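You operate a simulated robot arm through the tools that you are given. There is no shell and no other tool. Be economical: measure what you need, move in short steps, check, and stop when the job is done.

Carry out the task below with a simulated robot arm. There is one attempt and no reset: what you move stays moved.

Task
Swap the empty bottle for the full one and fill the trough to the green band.
Fine: shut the valve before the swap and again at the end; the empty bottle stands on the drip plate. Set down upright: grey-band water bottle.

It is judged by the outcome, as a careful person would: the job done as asked, and still so three seconds after it is handed in. It fails if anything else is knocked over, pushed out of place, dropped, spilled or broken.

Robot
A 7-joint arm with a two-finger parallel gripper, fixed in place. Base frame: the origin is at the foot of the arm, x ahead of it, y to its left, z up; the work surface is at about z = 0.792. Readings come in m, degrees, newtons and seconds.
With the tool pointing down near the work surface it reaches from about 0.34 to 0.78 m from the base axis. Its first joint turns from -166.0 to 166.0 degrees. Payload 3.91 kg.
The TCP is the grasp point between the finger pads, 0.03 m short of the fingertips. In the tool frame z runs along the fingers and y along their closing line. Largest opening 0.11 m; finger width 0.02, thickness 0.01; the body of the gripper, 0.048 by 0.112 m, starts 0.055 m behind the TCP.
Orientation is that of the tool frame in the base frame, as a unit quaternion [x, y, z, w]. With the fingers straight down and closing along the base's y, the tool's x points along the base's -x, its y along +y and its z along -z.

Tools
- The arm moves only by the tool drive_tool. Its argument "increments" is one flat list of numbers, 6 for each row, row after row: the shift along the tool's x, y, z in m, then the turn, a rotation vector about the tool's x, y, z in rad. In form: [tx, ty, tz, rx, ry, rz, tx, ty, tz, rx, ry, rz, ...]. A call has 1 to 8 rows; each row shifts and turns the commanded pose from where the row before left it, along the tool's axes as they then stand. "fingers" is the gripper command, from -1 (fully open) to 1 (shut), values between in proportion, set as the call begins (left out, the last holds). Rows are played at 5 a second. More than 0.05 m and 8.6 degrees between two rows, or a gripper value outside its range, and nothing of the call is played. A pose out of reach is approached as far as the arm can. The call stops where the force on the tool passes 40 N (or 10 N more than at its start, if that is more) or the arm is blocked; 0.2 s more then pass. Each finger travels about 0.153 m/s and halts on what it meets, pressing with about 28 N; the grip force reading is that of the motor and also rises with nothing between the fingers. The clock runs only during rows and for 0.2 s after the last one: add rows that do not move to give the fingers time. The reply holds the time, the measured pose of the TCP, the force on the tool along the base axes, the opening and the grip force, in the units named above and with some noise, with the torque about the TCP (base axes, N m) and any sound that the robot's microphone picked up.
- Cameras (640 x 400 px; columns grow to the right, rows downward): "scene" is fixed at [0.3986, 0.6522, 1.5213]; the picture's right is [-0.12, 0.99, 0.00], its down [0.91, 0.11, -0.40] and it looks along [-0.40, -0.05, -0.92] (base axes); focal length 334 px, centre (320, 200). "wrist" rides on the gripper at [0.077, 0.007, -0.114] in the tool frame; the picture's right is [-0.09, 1.00, 0.00], its down [-0.80, -0.07, -0.59] and it looks along [-0.59, -0.05, 0.80] (tool axes); focal length 270 px, centre (320, 200). There is no depth. A picture from a camera that has moved, and an enlarged one, comes with that camera's place and axes in the base frame and with its lens. The place of the scene camera against the robot may be out by one fixed shift of up to 0.012 m in any direction.
- capture(camera): a new picture of that camera. No time passes.
- lift_body(by): slides the trunk up (or, below 0, down) by that many m; the arm rides with it, the base frame stays. It gives what a move gives, with no picture.
- inspect(camera, box): a new picture of the part [left, top, right, bottom] of that camera's present view, enlarged. No time passes.
- finish_job(): hands the job in; it is judged then, once.

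Work in short steps. Places have to be worked out from the pictures, the camera data and where the tool is seen: move nearer, look again, correct. Check each grasp and each placing, and mend what went wrong. You have 120 turns and 76 pictures in all, those below and enlarged ones among them. Open the gripper and draw the arm clear of the work before you hand the job in, unless the task says otherwise; then end with one line.

The tools are called after "Call:" as a command line: name --argument value ..., lists and objects as JSON in quotes. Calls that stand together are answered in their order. drive_tool: Moves the arm, as the interface text tells. Its arguments: {"type":"object","properties":{"increments":{"type":"array"},"fingers":{"type":"number"}},"required":["increments"]} The other tools are called the same way: lift_body (by) slides the trunk up or down; capture (camera) takes a picture; inspect (camera, box) takes an enlarged picture of a part of a camera's view; finish_job () hands the job in.

At the start:

```text
clock: 0.0
tool_pos: [0.2258, 0.4454, 1.1273]
tool_rot: [0.0, 1.0, 0.0, 0.0]
force: [0.0, 1.0, 0.4]
wrist_torque: [0.03, -0.01, -0.02]
grip_width: 0.1099
grasp_force: 0.0
trunk travel left (down, up): [-0.575, 0.035]
```

scene: 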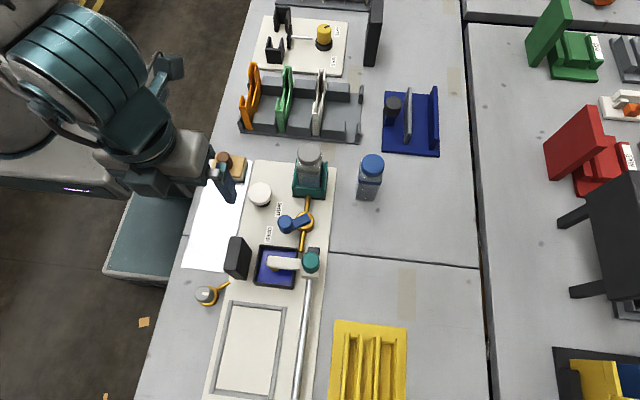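
wrist: 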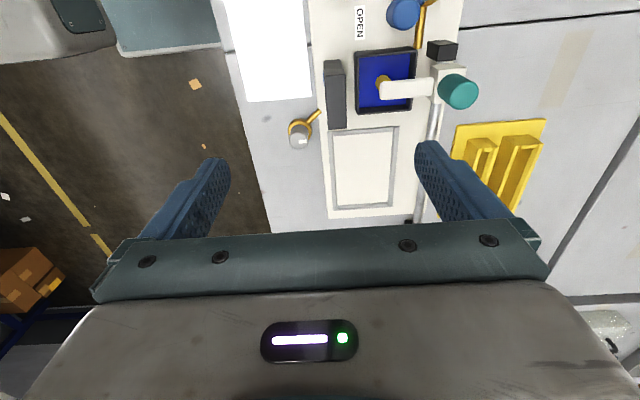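

I start with enlarged views of the water station to understand its parts.

Call:
inspect --camera "scene" --box '[200, 140, 400, 265]'

Call:
inspect --camera "scene" --box '[180, 200, 340, 300]'

```text
3.20 times, centred on (300, 202) of scene
camera zoom: at [0.3986, 0.6522, 1.5213], right [-0.12, 0.99, 0.0], down [0.91, 0.11, -0.4], along [-0.4, -0.05, -0.92], focal length 1068 px, centre (384, 192)
```

zoom: 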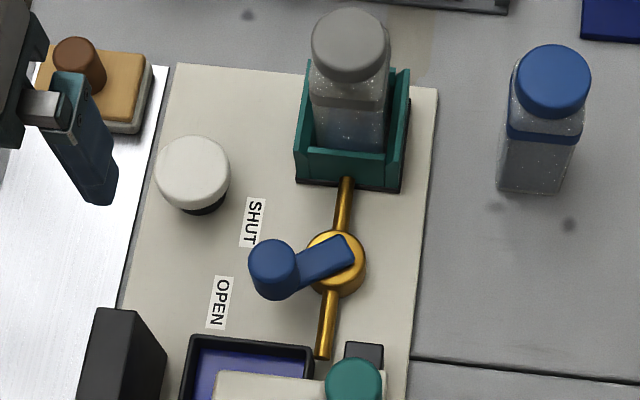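

```text
4.00 times, centred on (260, 250) of scene
camera zoom: at [0.3986, 0.6522, 1.5213], right [-0.12, 0.99, 0.0], down [0.91, 0.11, -0.4], along [-0.4, -0.05, -0.92], focal length 1336 px, centre (560, 0)
```

zoom: 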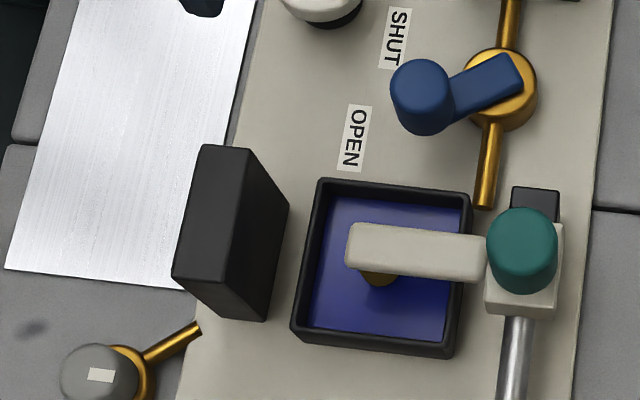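

The parts are a valve with a blue lever, a dock holding the grey-band bottle, the blue-band bottle standing free, the trough, and a spout. I'll shift the arm high over the station to view it with the wrist camera.

Call:
drive_tool --increments '[0.03, 0.035, 0, 0, 0, 0, 0.03, 0.035, 0, 0, 0, 0, 0.03, 0.035, 0, 0, 0, 0, 0.03, 0, 0, 0, 0, 0]'

Call:
capture --camera "wrist"

Call:
inspect --camera "scene" --box '[180, 260, 340, 400]'

```text
clock: 1.0
tool_pos: [0.1044, 0.5518, 1.1275]
tool_rot: [-0.001, 1.0, 0.0, 0.0]
force: [-0.5, 0.2, 0.2]
wrist_torque: [0.01, 0.0, 0.02]
grip_width: 0.1098
grasp_force: 0.1
trunk travel left (down, up): [-0.575, 0.035]
```

```text
71 pictures are left
camera wrist: at [0.0274, 0.5601, 1.2411], right [0.09, 1.0, 0.0], down [0.8, -0.07, 0.59], along [0.59, -0.05, -0.8], focal length 270 px, centre (320, 200)
```

wrist: 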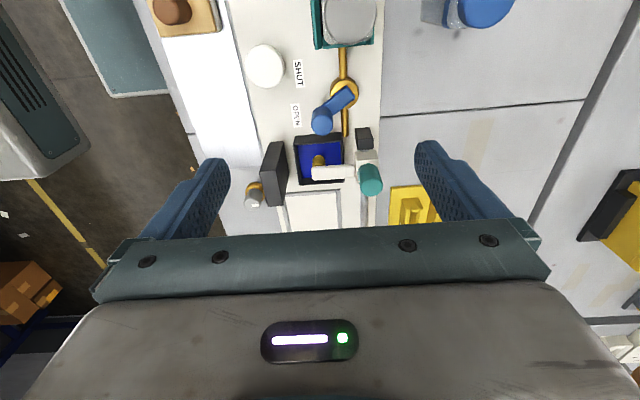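

```text
2.86 times, centred on (260, 330) of scene
camera zoom: at [0.3986, 0.6522, 1.5213], right [-0.12, 0.99, 0.0], down [0.91, 0.11, -0.4], along [-0.4, -0.05, -0.92], focal length 954 px, centre (491, -171)
```

zoom: 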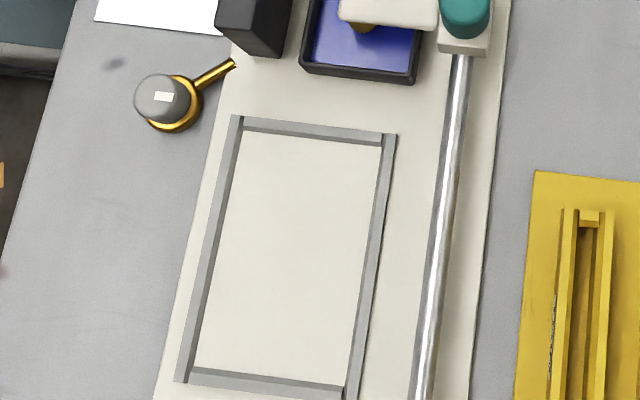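

I'll zoom into this wrist view for details on the valve, trough, black box and plates.

Call:
inspect --camera "wrist" --box '[230, 80, 410, 232]'

Call:
inspect --camera "wrist" --box '[150, 0, 400, 130]'

```text
2.63 times, centred on (320, 156) of wrist
camera zoom: at [0.0274, 0.5601, 1.2411], right [0.09, 1.0, 0.0], down [0.8, -0.07, 0.59], along [0.59, -0.05, -0.8], focal length 711 px, centre (320, 316)
```

zoom: 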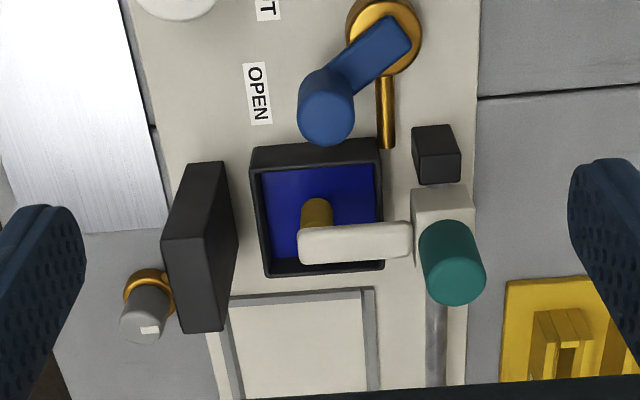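

```text
2.56 times, centred on (275, 65) of wrist
camera zoom: at [0.0274, 0.5601, 1.2411], right [0.09, 1.0, 0.0], down [0.8, -0.07, 0.59], along [0.59, -0.05, -0.8], focal length 692 px, centre (435, 546)
```

zoom: 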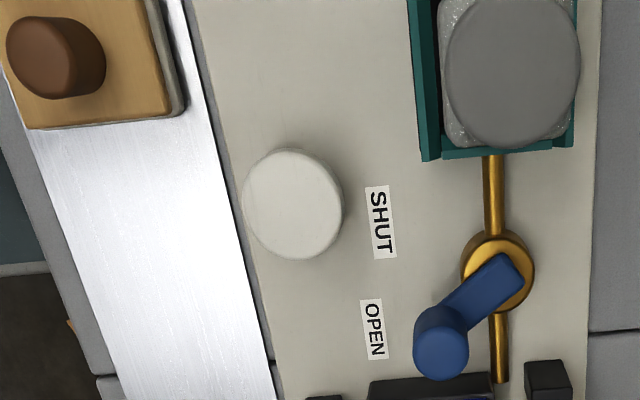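

The cameras must see inside the trough and the robot-side faces. I rotate the tool by -90° so the wrist camera looks from the robot side (+y direction).

Call:
drive_tool --increments '[0, 0, 0, 0, 0, -0.149, 0, 0, 0, 0, 0, -0.149, 0, 0, 0, 0, 0, -0.149, 0, 0, 0, 0, 0, -0.149, 0, 0, 0, 0, 0, -0.149, 0, 0, 0, 0, 0, -0.149, 0, 0, 0, 0, 0, -0.149, 0, 0, 0, 0, 0, -0.149]'

Call:
drive_tool --increments '[0, 0, 0, 0, 0, -0.149, 0, 0, 0, 0, 0, -0.149, 0, 0, 0, 0, 0, -0.0808, 0.02, -0.04, 0.03, 0, 0, 0, 0.02, -0.04, 0.03, 0, 0, 0, 0.02, -0.04, 0.03, 0, 0, 0]'

Call:
capture --camera "wrist"

```text
clock: 2.8
tool_pos: [0.1069, 0.5503, 1.1285]
tool_rot: [-0.563, 0.827, 0.0, 0.0]
force: [-0.3, 0.7, 0.6]
wrist_torque: [0.04, -0.01, -0.01]
grip_width: 0.11
grasp_force: 0.0
trunk travel left (down, up): [-0.575, 0.035]
```

```text
refused: row 4 steps farther than a row can; nothing moved
```

```text
67 pictures are left
camera wrist: at [0.0718, 0.4824, 1.2417], right [-0.89, 0.45, 0.0], down [0.36, 0.72, 0.59], along [0.27, 0.53, -0.8], focal length 270 px, centre (320, 200)
```

wrist: 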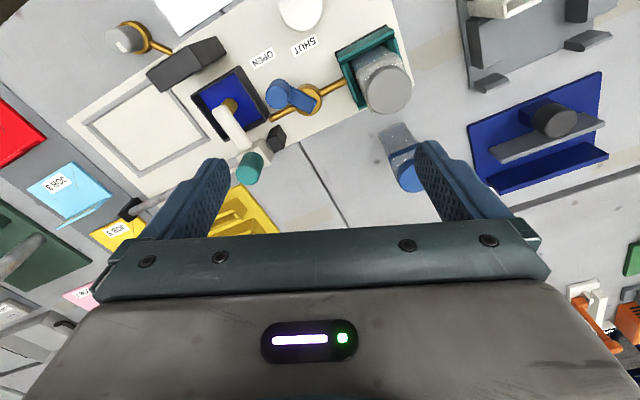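

The combined step was refused, so I rotate and translate in smaller steps.

Call:
drive_tool --increments '[0, 0, 0, 0, 0, -0.149, 0, 0, 0, 0, 0, -0.149, 0, 0, 0, 0, 0, -0.0808, 0.02, -0.03, 0.02, 0, 0, 0, 0.02, -0.03, 0.02, 0, 0, 0, 0.02, -0.03, 0.02, 0, 0, 0, 0.02, -0.03, 0.02, 0, 0, 0]'

Call:
capture --camera "wrist"

```text
clock: 4.4
tool_pos: [0.2286, 0.4703, 1.0513]
tool_rot: [-0.707, 0.707, 0.0, 0.0]
force: [0.2, 0.2, 0.9]
wrist_torque: [-0.02, 0.01, 0.01]
grip_width: 0.1099
grasp_force: 0.2
trunk travel left (down, up): [-0.575, 0.035]
```

```text
66 pictures are left
camera wrist: at [0.2215, 0.3952, 1.1644], right [-1.0, 0.09, 0.0], down [0.07, 0.8, 0.59], along [0.05, 0.59, -0.8], focal length 270 px, centre (320, 200)
```

wrist: 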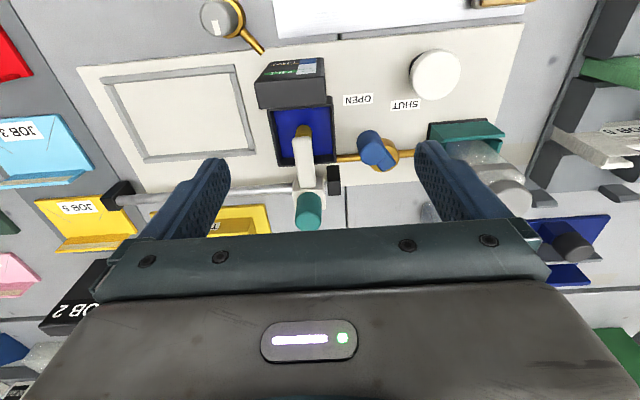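

The black box has a face turned toward the robot. I zoom in on it and the surroundings.

Call:
inspect --camera "wrist" --box '[230, 40, 350, 115]'

Call:
inspect --camera "wrist" --box '[330, 30, 540, 220]'

```text
5.33 times, centred on (290, 78) of wrist
camera zoom: at [0.2215, 0.3952, 1.1644], right [-1.0, 0.09, 0.0], down [0.07, 0.8, 0.59], along [0.05, 0.59, -0.8], focal length 1442 px, centre (480, 853)
```

zoom: 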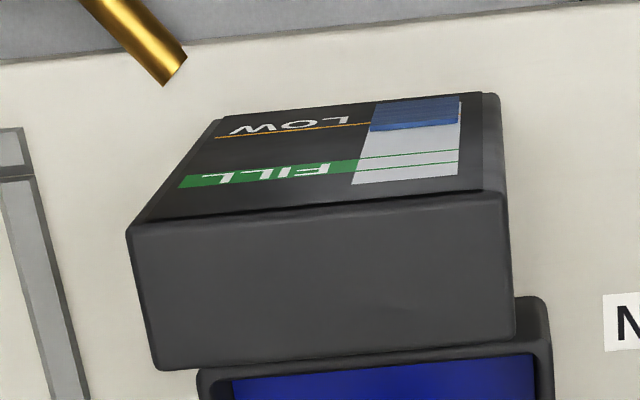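

```text
2.11 times, centred on (435, 125) of wrist
camera zoom: at [0.2215, 0.3952, 1.1644], right [-1.0, 0.09, 0.0], down [0.07, 0.8, 0.59], along [0.05, 0.59, -0.8], focal length 569 px, centre (78, 358)
```

zoom: 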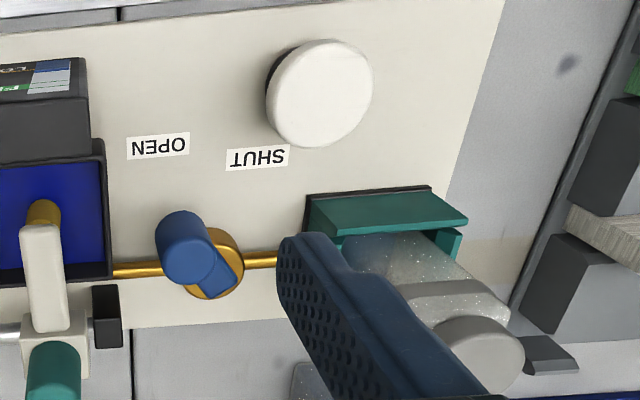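

The gauge face on the black box shows the level bar and the green FILL band; it's currently low, and the lever leans toward OPEN. Next I look at a flatter angle at the white disc, metal plate and docked bottle to find the drip plate.

Call:
drive_tool --increments '[0.0275, 0.0275, 0.02, 0, 0, 0, 0.0275, 0.0275, 0.02, 0, 0, 0, 0.0275, 0.0275, 0.02, 0, 0, 0, 0.0275, 0.0275, 0.02, 0, 0, 0, 0, 0, 0, 0, -0.14, 0, 0, 0, 0, 0, -0.14, 0, 0, 0, 0, 0, -0.14, 0, 0, 0, 0, 0, -0.14, 0]'

Call:
capture --camera "wrist"

```text
clock: 6.2
tool_pos: [0.1214, 0.3852, 0.9691]
tool_rot: [0.68, -0.68, -0.195, -0.193]
force: [0.0, 0.8, 0.1]
wrist_torque: [-0.04, 0.01, -0.01]
grip_width: 0.11
grasp_force: 0.1
out of reach, approached as far as the arm can: row 8
trunk travel left (down, up): [-0.575, 0.035]
```

```text
63 pictures are left
camera wrist: at [0.1156, 0.2607, 1.0254], right [-1.0, 0.07, 0.05], down [0.07, 0.37, 0.93], along [0.05, 0.93, -0.37], focal length 270 px, centre (320, 200)
```

wrist: 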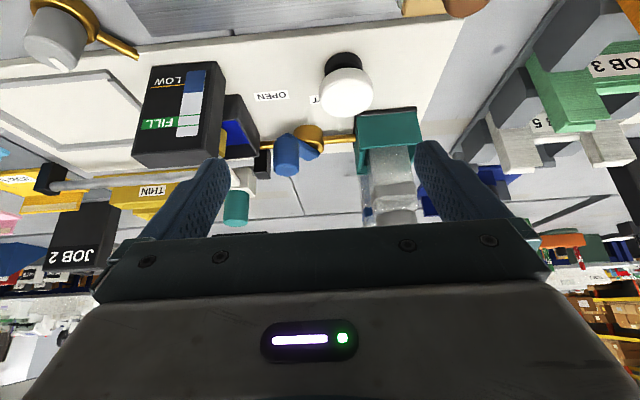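

The white disc is a button-like knob on a stem, so not a plate. I compare the metal sheet and the framed area once more, now that the arm is out of the way.

Call:
capture --camera "scene"

Call:
inspect --camera "wrist" --box '[0, 0, 240, 150]'

Call:
inspect --camera "wrist" --box '[230, 90, 450, 230]'

```text
62 pictures are left
```

scene: 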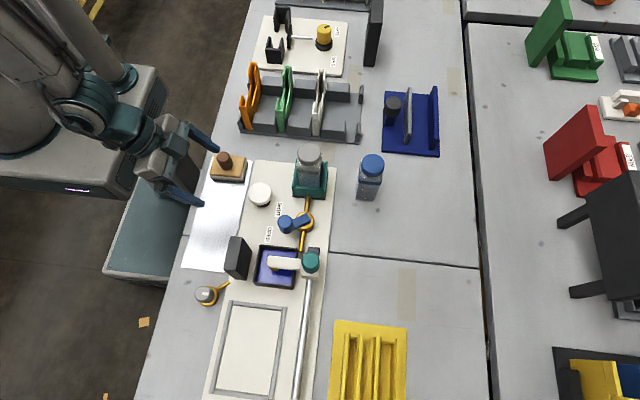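

```text
2.67 times, centred on (120, 75) of wrist
camera zoom: at [0.1156, 0.2607, 1.0254], right [-1.0, 0.07, 0.05], down [0.07, 0.37, 0.93], along [0.05, 0.93, -0.37], focal length 721 px, centre (853, 533)
```

zoom: 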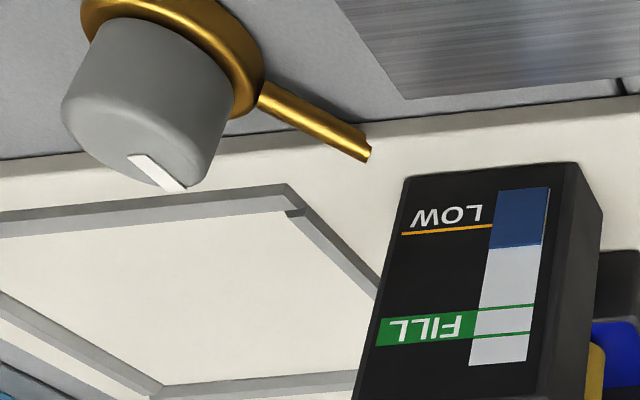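

```text
2.86 times, centred on (340, 160) of wrist
camera zoom: at [0.1156, 0.2607, 1.0254], right [-1.0, 0.07, 0.05], down [0.07, 0.37, 0.93], along [0.05, 0.93, -0.37], focal length 772 px, centre (263, 314)
```

zoom: 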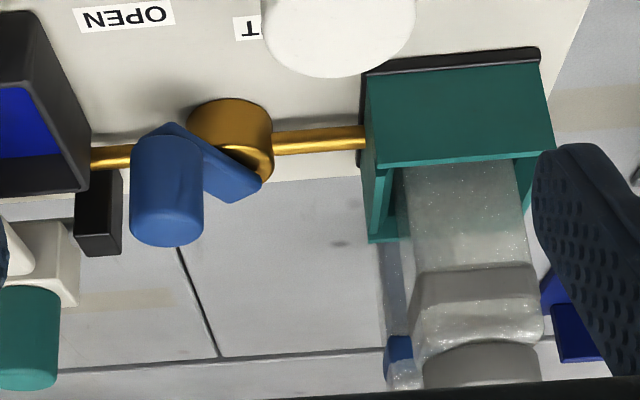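

The gauge is clear (LOW, with FILL above). I take the brushed metal sheet to be the drip plate. The lever knob is at about (0.170, 0.550) with its top at z≈0.875, and the pivot is at about (0.142, 0.586). I level the tool and yaw it 30° so the gripper body clears the docked bottle.

Call:
drive_tool --increments '[0, 0, 0, 0, 0.14, 0, 0, 0, 0, 0, 0.14, 0, 0, 0, 0, 0, 0.14, 0, 0, 0, 0, 0, 0.14, 0, 0, 0, 0, 0, 0, -0.131, 0, 0, 0, 0, 0, -0.131, 0, 0, 0, 0, 0, -0.131, 0, 0, 0, 0, 0, -0.131]' --fingers 0

```text
clock: 8.0
tool_pos: [0.1218, 0.3834, 0.9684]
tool_rot: [0.867, -0.499, 0.0, 0.0]
force: [-1.0, 0.0, 0.4]
wrist_torque: [-0.03, 0.02, -0.04]
grip_width: 0.0552
grasp_force: 0.1
trunk travel left (down, up): [-0.575, 0.035]
```

Tool x is now about (0.5, -0.87) in the base frame. I move to above the knob at height and check.

Call:
drive_tool --increments '[-0.0297, -0.031, 0, 0, 0, 0, -0.0297, -0.031, 0, 0, 0, 0, -0.0297, -0.031, 0, 0, 0, 0, -0.0297, -0.031, 0, 0, 0, 0]'

Call:
capture --camera "wrist"

Call:
inspect --camera "scene" --box '[220, 140, 400, 260]'

```text
clock: 9.0
tool_pos: [0.1706, 0.5531, 0.9679]
tool_rot: [0.867, -0.499, 0.0, 0.0]
force: [0.5, 0.9, -0.9]
wrist_torque: [0.02, 0.0, 0.01]
grip_width: 0.0548
grasp_force: 0.1
trunk travel left (down, up): [-0.575, 0.035]
```

```text
59 pictures are left
camera wrist: at [0.2033, 0.4839, 1.0818], right [-0.91, -0.42, 0.0], down [-0.34, 0.73, 0.59], along [-0.25, 0.54, -0.8], focal length 270 px, centre (320, 200)
```

wrist: 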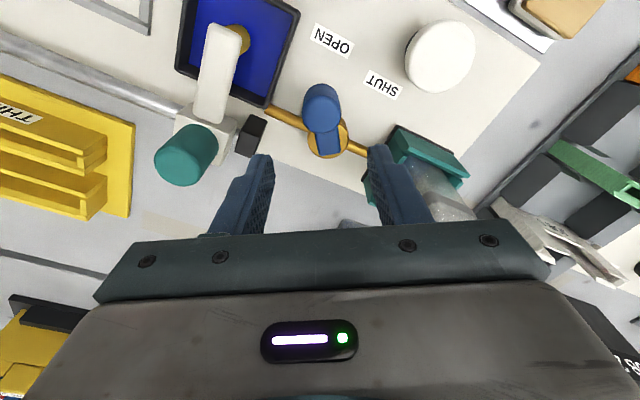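

```text
3.33 times, centred on (310, 200) of scene
camera zoom: at [0.3986, 0.6522, 1.5213], right [-0.12, 0.99, 0.0], down [0.91, 0.11, -0.4], along [-0.4, -0.05, -0.92], focal length 1113 px, centre (353, 200)
```

zoom: 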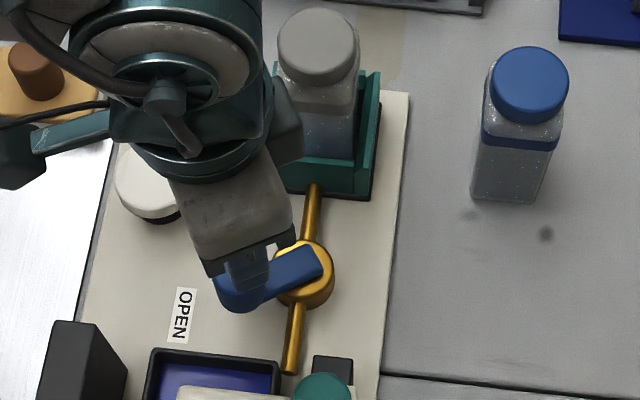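

The knob top projects to about (0.172, 0.548), slightly off the TCP. I correct and descend so the fingertips stop at about z 0.855, around the knob.

Call:
drive_tool --increments '[0.005, 0.001, 0.028, 0, 0, 0, 0, 0, 0.028, 0, 0, 0, 0, 0, 0.027, 0, 0, 0]'

Call:
capture --camera "wrist"

Call:
inspect --camera "scene" --box '[220, 140, 400, 260]'

```text
clock: 9.8
tool_pos: [0.1696, 0.5462, 0.8854]
tool_rot: [0.866, -0.499, 0.0, -0.001]
force: [0.1, 0.0, 0.5]
wrist_torque: [0.01, 0.01, -0.01]
grip_width: 0.0551
grasp_force: 0.1
trunk travel left (down, up): [-0.575, 0.035]
```

```text
57 pictures are left
camera wrist: at [0.2032, 0.4777, 0.9999], right [-0.91, -0.42, 0.0], down [-0.34, 0.73, 0.59], along [-0.25, 0.54, -0.8], focal length 270 px, centre (320, 200)
```

wrist: 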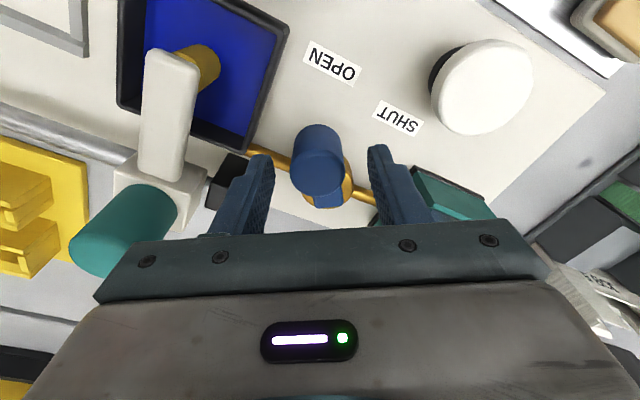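

```text
3.33 times, centred on (310, 200) of scene
camera zoom: at [0.3986, 0.6522, 1.5213], right [-0.12, 0.99, 0.0], down [0.91, 0.11, -0.4], along [-0.4, -0.05, -0.92], focal length 1113 px, centre (353, 200)
```

zoom: 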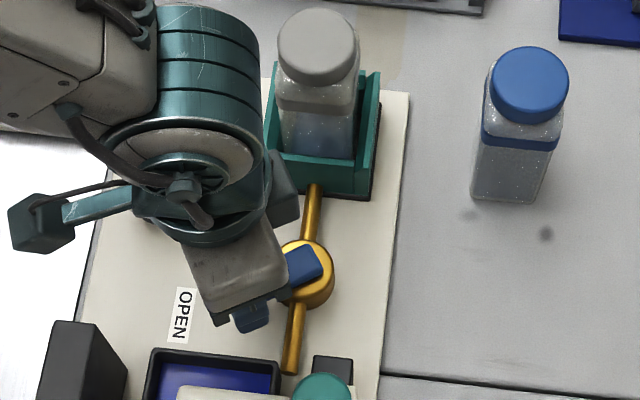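

The knob sits between the fingers. I close on it.

Call:
drive_tool --increments '[0, 0, 0, 0, 0, 0, 0, 0, 0, 0, 0, 0]' --fingers 1

```text
clock: 10.4
tool_pos: [0.171, 0.5456, 0.8857]
tool_rot: [0.866, -0.499, 0.0, 0.0]
force: [0.4, -2.0, -0.2]
wrist_torque: [0.22, -0.28, 0.03]
grip_width: 0.0312
grasp_force: 45.5
trunk travel left (down, up): [-0.575, 0.035]
```

The grip is on the knob (0.031 m). I turn the lever through the first part of its arc, toward SHUT.

Call:
drive_tool --increments '[0, 0.0075, 0, 0, 0, 0, -0.0015, 0.0073, 0, 0, 0, 0, -0.0027, 0.007, 0, 0, 0, 0]'

```text
clock: 11.2
tool_pos: [0.1458, 0.5383, 0.8862]
tool_rot: [0.868, -0.496, -0.001, 0.001]
force: [9.6, 0.8, -0.3]
wrist_torque: [-0.13, -0.45, -0.4]
grip_width: 0.031
grasp_force: 45.3
trunk travel left (down, up): [-0.575, 0.035]
```

It turns with moderate force. I continue the arc.

Call:
drive_tool --increments '[-0.0038, 0.0065, 0, 0, 0, 0, -0.005, 0.0057, 0, 0, 0, 0, -0.0058, 0.0047, 0, 0, 0, 0, -0.0065, 0.0036, 0, 0, 0, 0]'

Call:
capture --camera "wrist"

Call:
inspect --camera "scene" --box '[220, 140, 400, 260]'

```text
clock: 12.2
tool_pos: [0.1242, 0.5439, 0.8873]
tool_rot: [0.866, -0.5, 0.002, 0.0]
force: [22.9, -0.3, -0.1]
wrist_torque: [-0.15, -0.7, -0.88]
grip_width: 0.0311
grasp_force: 44.9
trunk travel left (down, up): [-0.575, 0.035]
```

```text
55 pictures are left
camera wrist: at [0.1574, 0.4768, 1.0004], right [-0.91, -0.42, 0.0], down [-0.34, 0.73, 0.59], along [-0.25, 0.54, -0.81], focal length 270 px, centre (320, 200)
```

wrist: 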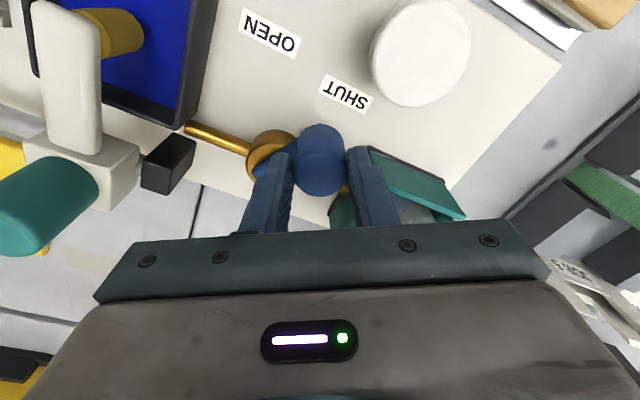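

```text
3.33 times, centred on (310, 200) of scene
camera zoom: at [0.3986, 0.6522, 1.5213], right [-0.12, 0.99, 0.0], down [0.91, 0.11, -0.4], along [-0.4, -0.05, -0.92], focal length 1113 px, centre (353, 200)
```

zoom: 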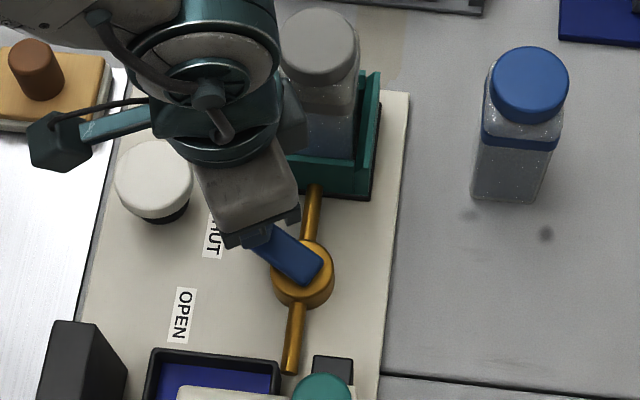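

The lever now points toward SHUT with rising resistance. I push a little further to find the stop.

Call:
drive_tool --increments '[-0.006, 0.0025, 0, 0, 0, 0, -0.005, 0.0015, 0, 0, 0, 0]'

```text
clock: 12.8
tool_pos: [0.1146, 0.5518, 0.8868]
tool_rot: [0.867, -0.499, -0.001, 0.001]
force: [23.2, -3.1, 2.1]
wrist_torque: [0.78, 0.02, 0.06]
grip_width: 0.0308
grasp_force: 45.2
trunk travel left (down, up): [-0.575, 0.035]
```

It moved again; I check the lever angle.

Call:
inspect --camera "scene" --box '[255, 180, 345, 240]'

Call:
drive_tool --increments '[-0.006, 0.0005, 0, 0, 0, 0]'

```text
6.67 times, centred on (300, 210) of scene
camera zoom: at [0.3986, 0.6522, 1.5213], right [-0.12, 0.99, 0.0], down [0.91, 0.11, -0.4], along [-0.4, -0.05, -0.92], focal length 2226 px, centre (453, 133)
```

zoom: 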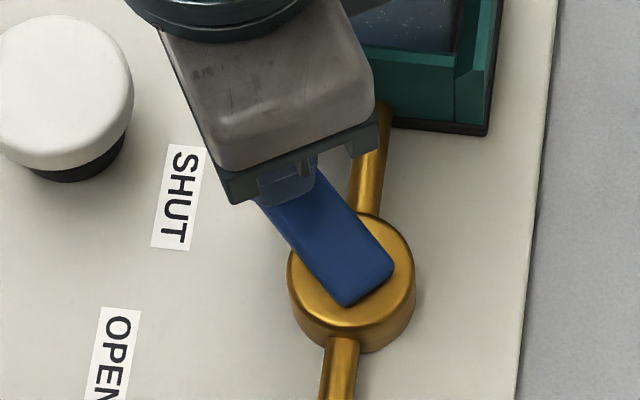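

```text
clock: 13.2
tool_pos: [0.1142, 0.5538, 0.8872]
tool_rot: [0.866, -0.501, 0.003, 0.003]
force: [27.6, -23.0, 7.8]
wrist_torque: [-0.55, -0.71, 0.21]
grip_width: 0.0312
grasp_force: 45.3
trunk travel left (down, up): [-0.575, 0.035]
```

A hard stop is reached (about (0.114, 0.553)), so the valve is shut. I relax the command, open the fingers modestly and rise.

Call:
drive_tool --increments '[0.006, -0.002, 0, 0, 0, 0, 0.002, 0, 0, 0, 0, 0]'

Call:
drive_tool --increments '[0, 0, 0, 0, 0, 0, 0, 0, 0, 0, 0, 0, 0, 0, 0.0, 0, 0, 0]' --fingers 0.1

Call:
drive_tool --increments '[0, 0, -0.03, 0, 0, 0, 0, 0, -0.04, 0, 0, 0, 0, 0, -0.04, 0, 0, 0, 0, 0, -0.04, 0, 0, 0]'

Call:
capture --camera "wrist"

```text
clock: 13.8
tool_pos: [0.1144, 0.5528, 0.8871]
tool_rot: [0.867, -0.498, -0.002, -0.001]
force: [16.0, -1.3, -0.4]
wrist_torque: [-0.68, -1.01, 0.44]
grip_width: 0.031
grasp_force: 45.3
trunk travel left (down, up): [-0.575, 0.035]
```

```text
clock: 14.6
tool_pos: [0.1148, 0.552, 0.8866]
tool_rot: [0.867, -0.499, -0.001, -0.001]
force: [-0.2, 0.3, -0.2]
wrist_torque: [-0.01, 0.02, -0.02]
grip_width: 0.0495
grasp_force: 0.1
trunk travel left (down, up): [-0.575, 0.035]
```

```text
clock: 15.6
tool_pos: [0.1184, 0.55, 1.0376]
tool_rot: [0.867, -0.499, 0.0, 0.0]
force: [0.2, -0.2, 0.7]
wrist_torque: [-0.01, -0.01, 0.0]
grip_width: 0.0495
grasp_force: 0.1
trunk travel left (down, up): [-0.575, 0.035]
```

```text
52 pictures are left
camera wrist: at [0.1507, 0.4819, 1.15], right [-0.91, -0.42, 0.0], down [-0.34, 0.73, 0.59], along [-0.25, 0.54, -0.8], focal length 270 px, centre (320, 200)
```

wrist: 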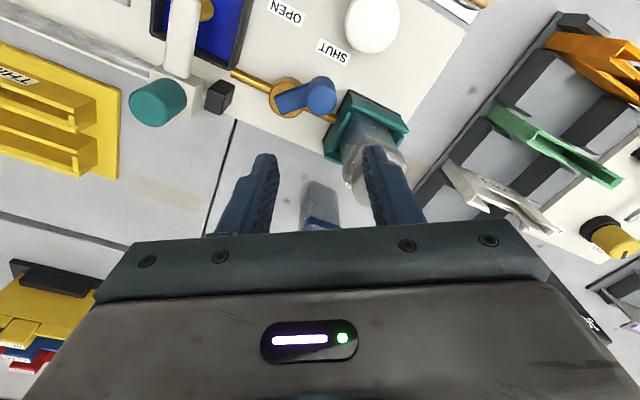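

The valve reads shut, with the lever by SHUT. I turn the tool back so the fingers close along x, and move near the docked bottle for a look.

Call:
drive_tool --increments '[0, 0, 0, 0, 0, 0.131, 0, 0, 0, 0, 0, 0.131, 0, 0, 0, 0, 0, 0.131, 0, 0, 0, 0, 0, 0.131, 0, 0.026, 0, 0, 0, 0, 0, 0.026, 0, 0, 0, 0, 0, 0.026, 0, 0, 0, 0]' --fingers -0.45

Call:
capture --camera "wrist"

Call:
inspect --camera "scene" --box '[255, 120, 405, 220]'

```text
clock: 17.2
tool_pos: [0.0355, 0.5518, 1.0352]
tool_rot: [0.708, -0.706, 0.0, 0.0]
force: [0.1, 0.2, 0.1]
wrist_torque: [0.0, -0.02, -0.02]
grip_width: 0.0797
grasp_force: 0.0
trunk travel left (down, up): [-0.575, 0.035]
```

```text
51 pictures are left
camera wrist: at [0.0297, 0.4766, 1.1498], right [-1.0, 0.09, 0.0], down [0.07, 0.8, 0.59], along [0.05, 0.59, -0.8], focal length 270 px, centre (320, 200)
```

wrist: 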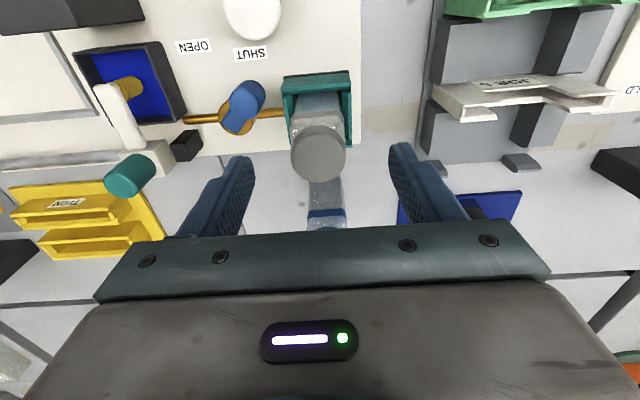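

```text
4.00 times, centred on (330, 170) of scene
camera zoom: at [0.3986, 0.6522, 1.5213], right [-0.12, 0.99, 0.0], down [0.91, 0.11, -0.4], along [-0.4, -0.05, -0.92], focal length 1336 px, centre (280, 320)
```

zoom: 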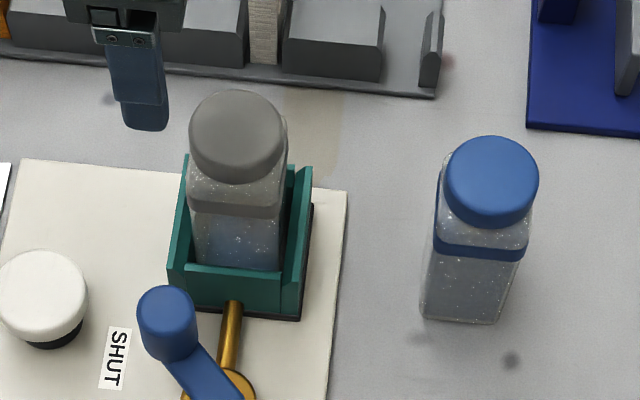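

Cap top is at about (0.041, 0.589, 0.93). The dock walls stand at ±y with a low +x wall, so fingers on ±x are right. I move above it and go down in part.

Call:
drive_tool --increments '[-0.0185, -0.0025, 0, 0, 0, 0, -0.0185, -0.003, 0, 0, 0, 0, 0, 0, 0.035, 0, 0, 0, 0, 0, 0.03, 0, 0, 0]'

Call:
capture --camera "wrist"

Call:
inspect --camera "scene" --box '[230, 90, 380, 220]'

```text
clock: 18.2
tool_pos: [0.041, 0.5903, 0.9718]
tool_rot: [0.708, -0.707, 0.0, 0.0]
force: [0.1, 0.3, -0.5]
wrist_torque: [-0.01, 0.0, 0.04]
grip_width: 0.0799
grasp_force: 0.1
trunk travel left (down, up): [-0.575, 0.035]
```

```text
49 pictures are left
camera wrist: at [0.0359, 0.5158, 1.0851], right [-1.0, 0.09, 0.0], down [0.07, 0.8, 0.59], along [0.05, 0.59, -0.8], focal length 270 px, centre (320, 200)
```

wrist: 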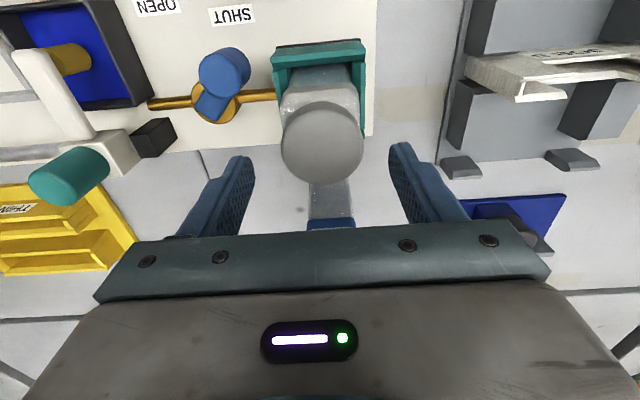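

```text
3.08 times, centred on (305, 155) of scene
camera zoom: at [0.3986, 0.6522, 1.5213], right [-0.12, 0.99, 0.0], down [0.91, 0.11, -0.4], along [-0.4, -0.05, -0.92], focal length 1027 px, centre (366, 338)
```

zoom: 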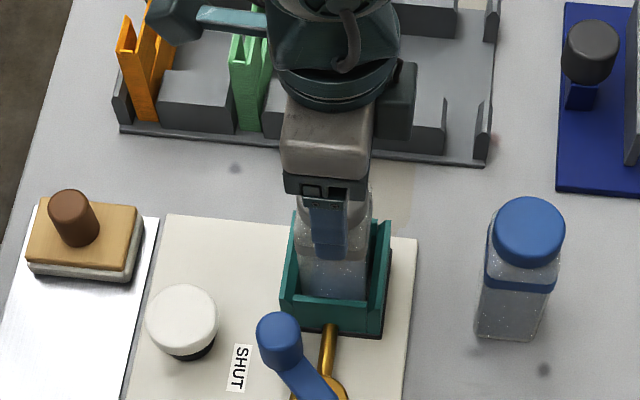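

Cap centred at about (0.041, 0.587). I descend to z≈0.905 and close.

Call:
drive_tool --increments '[0.002, 0, 0.025, 0, 0, 0, 0, 0, 0.025, 0, 0, 0, 0, 0, 0.017, 0, 0, 0]'

Call:
drive_tool --increments '[0, 0, 0, 0, 0, 0, 0, 0, 0, 0, 0, 0, 0, 0, 0, 0, 0, 0]' --fingers 1

```text
clock: 19.0
tool_pos: [0.043, 0.5863, 0.9051]
tool_rot: [-0.707, 0.707, 0.0, 0.001]
force: [0.4, -0.3, 1.0]
wrist_torque: [0.01, 0.0, 0.03]
grip_width: 0.0799
grasp_force: 0.0
trunk travel left (down, up): [-0.575, 0.035]
```

```text
clock: 19.8
tool_pos: [0.0427, 0.5875, 0.9059]
tool_rot: [0.707, -0.707, 0.0, 0.0]
force: [-1.3, -0.1, -0.6]
wrist_torque: [0.0, 0.01, -0.03]
grip_width: 0.0492
grasp_force: 28.1
trunk travel left (down, up): [-0.575, 0.035]
```

The bottle is gripped (0.049 m). I lift it slowly, straight up.

Call:
drive_tool --increments '[0, 0, -0.01, 0, 0, 0, 0, 0, -0.02, 0, 0, 0, 0, 0, -0.03, 0, 0, 0, 0, 0, -0.03, 0, 0, 0, 0, 0, -0.03, 0, 0, 0, 0, 0, -0.03, 0, 0, 0, 0, 0, -0.03, 0, 0, 0]'

Call:
capture --camera "scene"

Call:
capture --camera "wrist"

```text
clock: 21.4
tool_pos: [0.0405, 0.5867, 1.0846]
tool_rot: [-0.707, 0.707, 0.0, 0.0]
force: [0.3, 0.1, 0.4]
wrist_torque: [-0.01, 0.0, 0.0]
grip_width: 0.0492
grasp_force: 27.8
trunk travel left (down, up): [-0.575, 0.035]
```

```text
47 pictures are left
```

scene: 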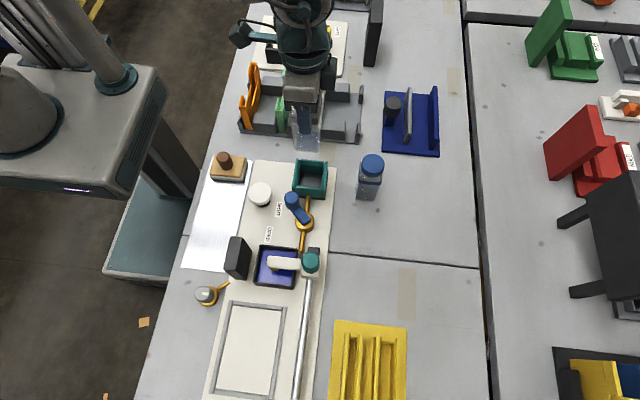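

```text
46 pictures are left
camera wrist: at [0.0355, 0.5116, 1.1988], right [-1.0, 0.09, 0.0], down [0.07, 0.8, 0.59], along [0.05, 0.59, -0.8], focal length 270 px, centre (320, 200)
```

wrist: 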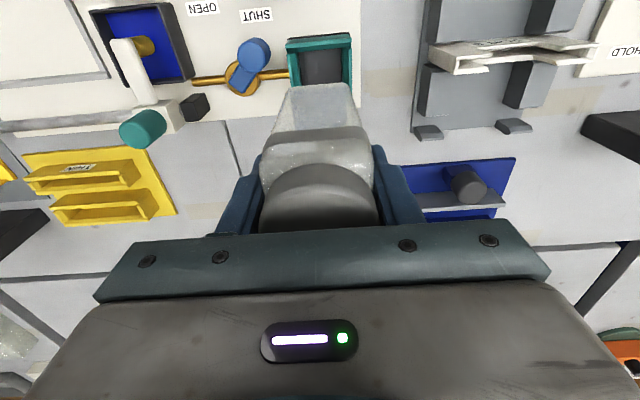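

The empty bottle is held upright and the dock is clear. I carry it toward the metal plate, aiming at about (0.135, 0.382) at height.

Call:
drive_tool --increments '[0.02, -0.01, 0, 0, 0, 0, 0.03, -0.014, 0, 0, 0, 0, 0.03, -0.014, 0, 0, 0, 0, 0.035, -0.016, 0, 0, 0, 0, 0.03, -0.014, 0, 0, 0, 0, 0.03, -0.014, 0, 0, 0, 0, 0.02, -0.008, 0, 0, 0, 0, 0.01, -0.005, 0, 0, 0, 0]'

Call:
capture --camera "wrist"

Call:
inspect --camera "scene" --box '[160, 120, 340, 290]'

```text
clock: 23.2
tool_pos: [0.1364, 0.3823, 1.0847]
tool_rot: [-0.707, 0.707, 0.0, 0.0]
force: [0.4, -0.6, -0.1]
wrist_torque: [0.02, 0.04, 0.02]
grip_width: 0.0493
grasp_force: 28.0
trunk travel left (down, up): [-0.575, 0.035]
```

```text
45 pictures are left
camera wrist: at [0.131, 0.3069, 1.1982], right [-1.0, 0.09, 0.0], down [0.07, 0.8, 0.59], along [0.05, 0.59, -0.8], focal length 270 px, centre (320, 200)
```

wrist: 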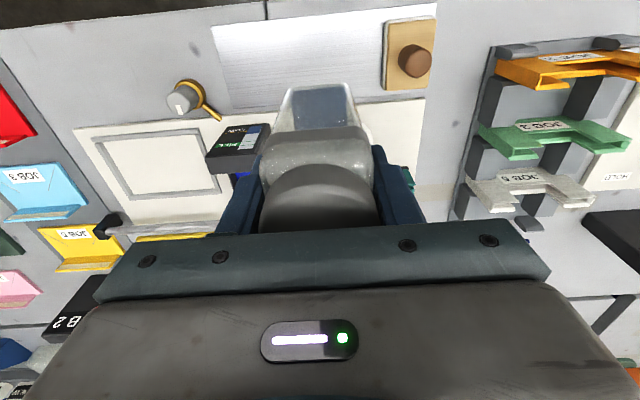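

```text
2.35 times, centred on (250, 205) of scene
camera zoom: at [0.3986, 0.6522, 1.5213], right [-0.12, 0.99, 0.0], down [0.91, 0.11, -0.4], along [-0.4, -0.05, -0.92], focal length 786 px, centre (485, 188)
```

zoom: 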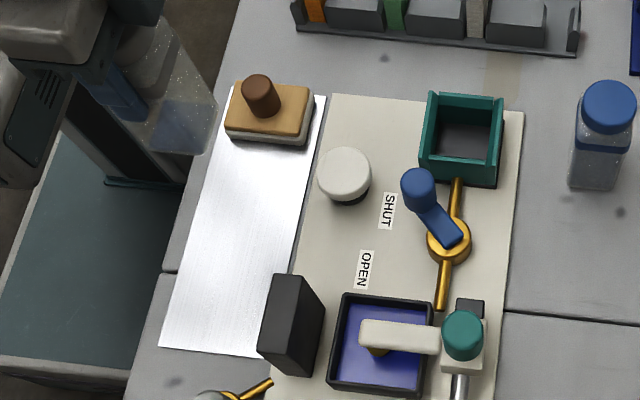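

The plate spans y≈0.322–0.428 and x≈0–0.27. I center at y 0.375 and lower to just above it.

Call:
drive_tool --increments '[0.007, 0, 0.03, 0, 0, 0, 0, 0, 0.04, 0, 0, 0, 0, 0, 0.04, 0, 0, 0, 0, 0, 0.03, 0, 0, 0, 0, 0, 0.02, 0, 0, 0]'

Call:
capture --camera "wrist"

Call:
inspect --camera "scene" --box '[150, 130, 330, 280]'

```text
clock: 24.4
tool_pos: [0.1355, 0.3752, 0.9237]
tool_rot: [0.708, -0.706, 0.0, 0.0]
force: [0.4, -0.5, 0.0]
wrist_torque: [-0.01, -0.01, 0.0]
grip_width: 0.049
grasp_force: 28.0
trunk travel left (down, up): [-0.575, 0.035]
```

```text
43 pictures are left
camera wrist: at [0.1302, 0.3005, 1.037], right [-1.0, 0.09, 0.0], down [0.07, 0.8, 0.59], along [0.05, 0.59, -0.8], focal length 270 px, centre (320, 200)
```

wrist: 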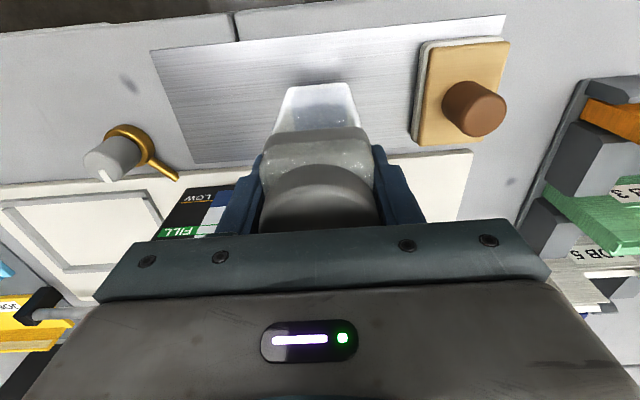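

```text
2.67 times, centred on (240, 205) of scene
camera zoom: at [0.3986, 0.6522, 1.5213], right [-0.12, 0.99, 0.0], down [0.91, 0.11, -0.4], along [-0.4, -0.05, -0.92], focal length 890 px, centre (533, 187)
```

zoom: 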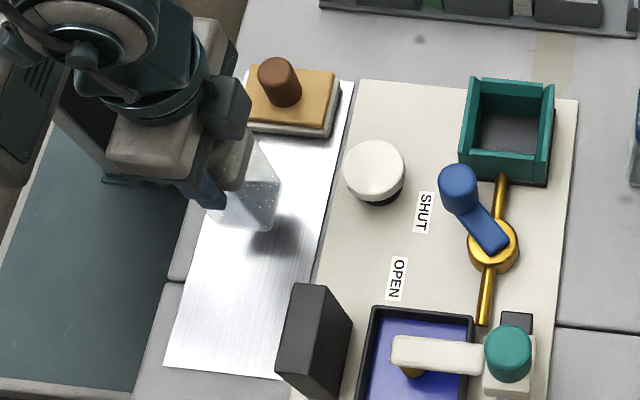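

It's over the plate, clear of the sponge. I lower in small steps, watching the force.

Call:
drive_tool --increments '[0, 0, 0.008, 0, 0, 0, 0, 0, 0.005, 0, 0, 0, 0, 0, 0.003, 0, 0, 0]'

```text
clock: 25.2
tool_pos: [0.1369, 0.3766, 0.9089]
tool_rot: [0.708, -0.706, 0.0, 0.0]
force: [0.2, 0.6, 0.6]
wrist_torque: [-0.01, -0.02, -0.05]
grip_width: 0.0491
grasp_force: 27.8
trunk travel left (down, up): [-0.575, 0.035]
```

No contact yet. Two millimetres at a time now.

Call:
drive_tool --increments '[0, 0, 0.002, 0, 0, 0, 0, 0, 0.002, 0, 0, 0]'

Call:
drive_tool --increments '[0, 0, 0.002, 0, 0, 0]'

```text
clock: 25.8
tool_pos: [0.1368, 0.3747, 0.9042]
tool_rot: [-0.707, 0.708, 0.001, 0.0]
force: [-0.6, 0.6, -0.4]
wrist_torque: [-0.01, -0.02, 0.03]
grip_width: 0.0493
grasp_force: 28.3
trunk travel left (down, up): [-0.575, 0.035]
```

```text
clock: 26.2
tool_pos: [0.1364, 0.3748, 0.9017]
tool_rot: [-0.707, 0.708, 0.0, -0.001]
force: [0.3, -0.2, 0.0]
wrist_torque: [0.0, 0.0, 0.02]
grip_width: 0.0494
grasp_force: 27.7
trunk travel left (down, up): [-0.575, 0.035]
```

Call:
drive_tool --increments '[0, 0, 0.002, 0, 0, 0]'

Call:
drive_tool --increments '[0, 0, 0.002, 0, 0, 0]'

Call:
inspect --camera "scene" --box '[190, 160, 270, 220]'

```text
clock: 26.6
tool_pos: [0.1373, 0.3759, 0.9009]
tool_rot: [0.707, -0.707, 0.0, 0.001]
force: [0.1, 0.5, -0.9]
wrist_torque: [-0.01, -0.01, 0.0]
grip_width: 0.0491
grasp_force: 27.4
trunk travel left (down, up): [-0.575, 0.035]
```

```text
clock: 27.0
tool_pos: [0.1375, 0.3746, 0.8988]
tool_rot: [-0.707, 0.707, 0.0, -0.001]
force: [-0.4, 0.5, -0.2]
wrist_torque: [0.0, 0.01, -0.03]
grip_width: 0.0491
grasp_force: 28.2
trunk travel left (down, up): [-0.575, 0.035]
```

```text
6.67 times, centred on (230, 190) of scene
camera zoom: at [0.3986, 0.6522, 1.5213], right [-0.12, 0.99, 0.0], down [0.91, 0.11, -0.4], along [-0.4, -0.05, -0.92], focal length 2226 px, centre (920, 267)
```

zoom: 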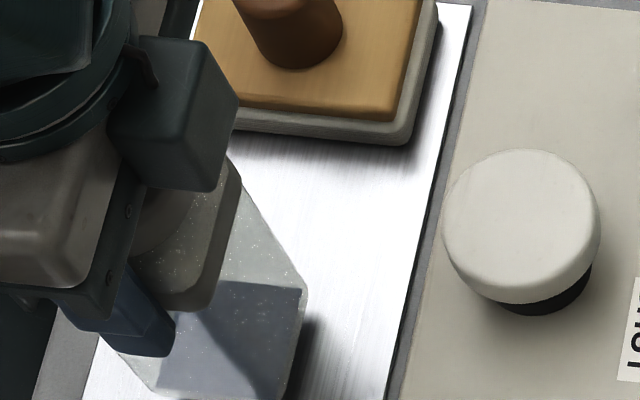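

Still in air by the shadow gap; I keep lowering (the dock floor was evidently higher than the plate).

Call:
drive_tool --increments '[0, 0, 0.002, 0, 0, 0]'

Call:
drive_tool --increments '[0, 0, 0.002, 0, 0, 0]'

Call:
drive_tool --increments '[0, 0, 0.002, 0, 0, 0]'

```text
clock: 27.4
tool_pos: [0.1382, 0.3743, 0.8977]
tool_rot: [-0.707, 0.707, 0.0, 0.001]
force: [0.1, 0.2, -0.1]
wrist_torque: [0.0, -0.01, 0.01]
grip_width: 0.0491
grasp_force: 28.1
trunk travel left (down, up): [-0.575, 0.035]
```

```text
clock: 27.8
tool_pos: [0.137, 0.3762, 0.895]
tool_rot: [-0.707, 0.708, 0.0, 0.0]
force: [0.2, -0.3, -0.4]
wrist_torque: [-0.02, 0.0, -0.02]
grip_width: 0.049
grasp_force: 28.2
trunk travel left (down, up): [-0.575, 0.035]
```

```text
clock: 28.2
tool_pos: [0.1359, 0.3752, 0.8934]
tool_rot: [-0.707, 0.707, 0.0, 0.0]
force: [-0.8, -0.1, -0.5]
wrist_torque: [0.0, 0.05, 0.02]
grip_width: 0.0492
grasp_force: 27.9
trunk travel left (down, up): [-0.575, 0.035]
```

Call:
drive_tool --increments '[0, 0, 0.002, 0, 0, 0]'

Call:
drive_tool --increments '[0, 0, 0.002, 0, 0, 0]'

Call:
inspect --camera "scene" --box '[190, 160, 270, 220]'

```text
clock: 28.6
tool_pos: [0.1368, 0.3752, 0.8921]
tool_rot: [-0.707, 0.707, 0.0, 0.0]
force: [0.2, 0.4, -0.6]
wrist_torque: [0.0, 0.0, -0.02]
grip_width: 0.0494
grasp_force: 27.6
trunk travel left (down, up): [-0.575, 0.035]
```

```text
clock: 29.0
tool_pos: [0.1364, 0.3753, 0.8885]
tool_rot: [0.707, -0.707, 0.0, 0.0]
force: [-0.4, 0.0, -0.3]
wrist_torque: [-0.01, -0.04, 0.0]
grip_width: 0.0493
grasp_force: 28.5
trunk travel left (down, up): [-0.575, 0.035]
```

```text
6.67 times, centred on (230, 190) of scene
camera zoom: at [0.3986, 0.6522, 1.5213], right [-0.12, 0.99, 0.0], down [0.91, 0.11, -0.4], along [-0.4, -0.05, -0.92], focal length 2226 px, centre (920, 267)
```

zoom: 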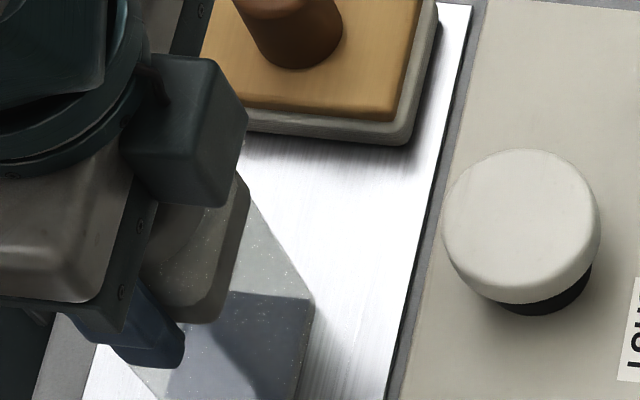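

Call:
drive_tool --increments '[0, 0, 0.002, 0, 0, 0]'

Call:
drive_tool --increments '[0, 0, 0.002, 0, 0, 0]'

Call:
drive_tool --increments '[0, 0, 0.002, 0, 0, 0]'

```text
clock: 29.4
tool_pos: [0.1381, 0.3755, 0.8884]
tool_rot: [0.707, -0.707, -0.001, -0.001]
force: [0.1, -1.9, 16.2]
wrist_torque: [-0.31, 0.07, 0.01]
grip_width: 0.0492
grasp_force: 28.2
trunk travel left (down, up): [-0.575, 0.035]
```

```text
clock: 29.8
tool_pos: [0.1364, 0.375, 0.8875]
tool_rot: [0.707, -0.707, -0.001, -0.002]
force: [-0.5, -0.7, 39.3]
wrist_torque: [-0.32, 0.1, -0.04]
grip_width: 0.0491
grasp_force: 27.3
trunk travel left (down, up): [-0.575, 0.035]
```

```text
clock: 30.2
tool_pos: [0.1363, 0.3751, 0.882]
tool_rot: [0.707, -0.707, 0.0, 0.001]
force: [0.1, 1.8, 16.3]
wrist_torque: [0.11, -0.03, 0.0]
grip_width: 0.0496
grasp_force: 27.7
trunk travel left (down, up): [-0.575, 0.035]
```

Contact was made at z≈0.888 and the bottle stands. I open the fingers to 0.08.

Call:
drive_tool --increments '[0, 0, 0, 0, 0, 0, 0, 0, 0, 0, 0, 0]' --fingers -0.45

Call:
drive_tool --increments '[0, 0, -0.02, 0, 0, 0, 0, 0, -0.04, 0, 0, 0, 0, 0, -0.04, 0, 0, 0, 0, 0, -0.04, 0, 0, 0, 0, 0, -0.03, 0, 0, 0]'

Call:
capture --camera "wrist"

Call:
inspect --camera "scene" --box '[150, 130, 330, 280]'

```text
clock: 30.8
tool_pos: [0.1382, 0.3754, 0.8819]
tool_rot: [-0.707, 0.707, -0.001, 0.0]
force: [-0.2, 1.3, -0.2]
wrist_torque: [0.02, -0.01, -0.04]
grip_width: 0.0794
grasp_force: 0.0
trunk travel left (down, up): [-0.575, 0.035]
```

```text
clock: 32.0
tool_pos: [0.1359, 0.3747, 1.0536]
tool_rot: [0.707, -0.707, -0.001, 0.0]
force: [0.2, 0.6, -0.9]
wrist_torque: [-0.01, 0.0, 0.0]
grip_width: 0.0797
grasp_force: 0.1
trunk travel left (down, up): [-0.575, 0.035]
```

```text
39 pictures are left
camera wrist: at [0.1295, 0.2999, 1.1672], right [-1.0, 0.09, 0.0], down [0.07, 0.8, 0.59], along [0.05, 0.59, -0.8], focal length 270 px, centre (320, 200)
```

wrist: 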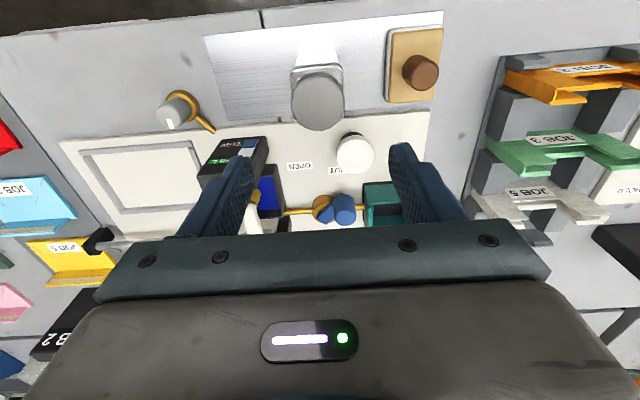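

```text
2.67 times, centred on (240, 205) of scene
camera zoom: at [0.3986, 0.6522, 1.5213], right [-0.12, 0.99, 0.0], down [0.91, 0.11, -0.4], along [-0.4, -0.05, -0.92], focal length 890 px, centre (533, 187)
```

zoom: 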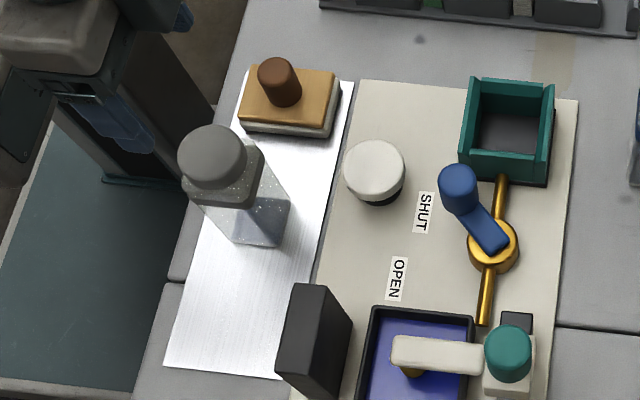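

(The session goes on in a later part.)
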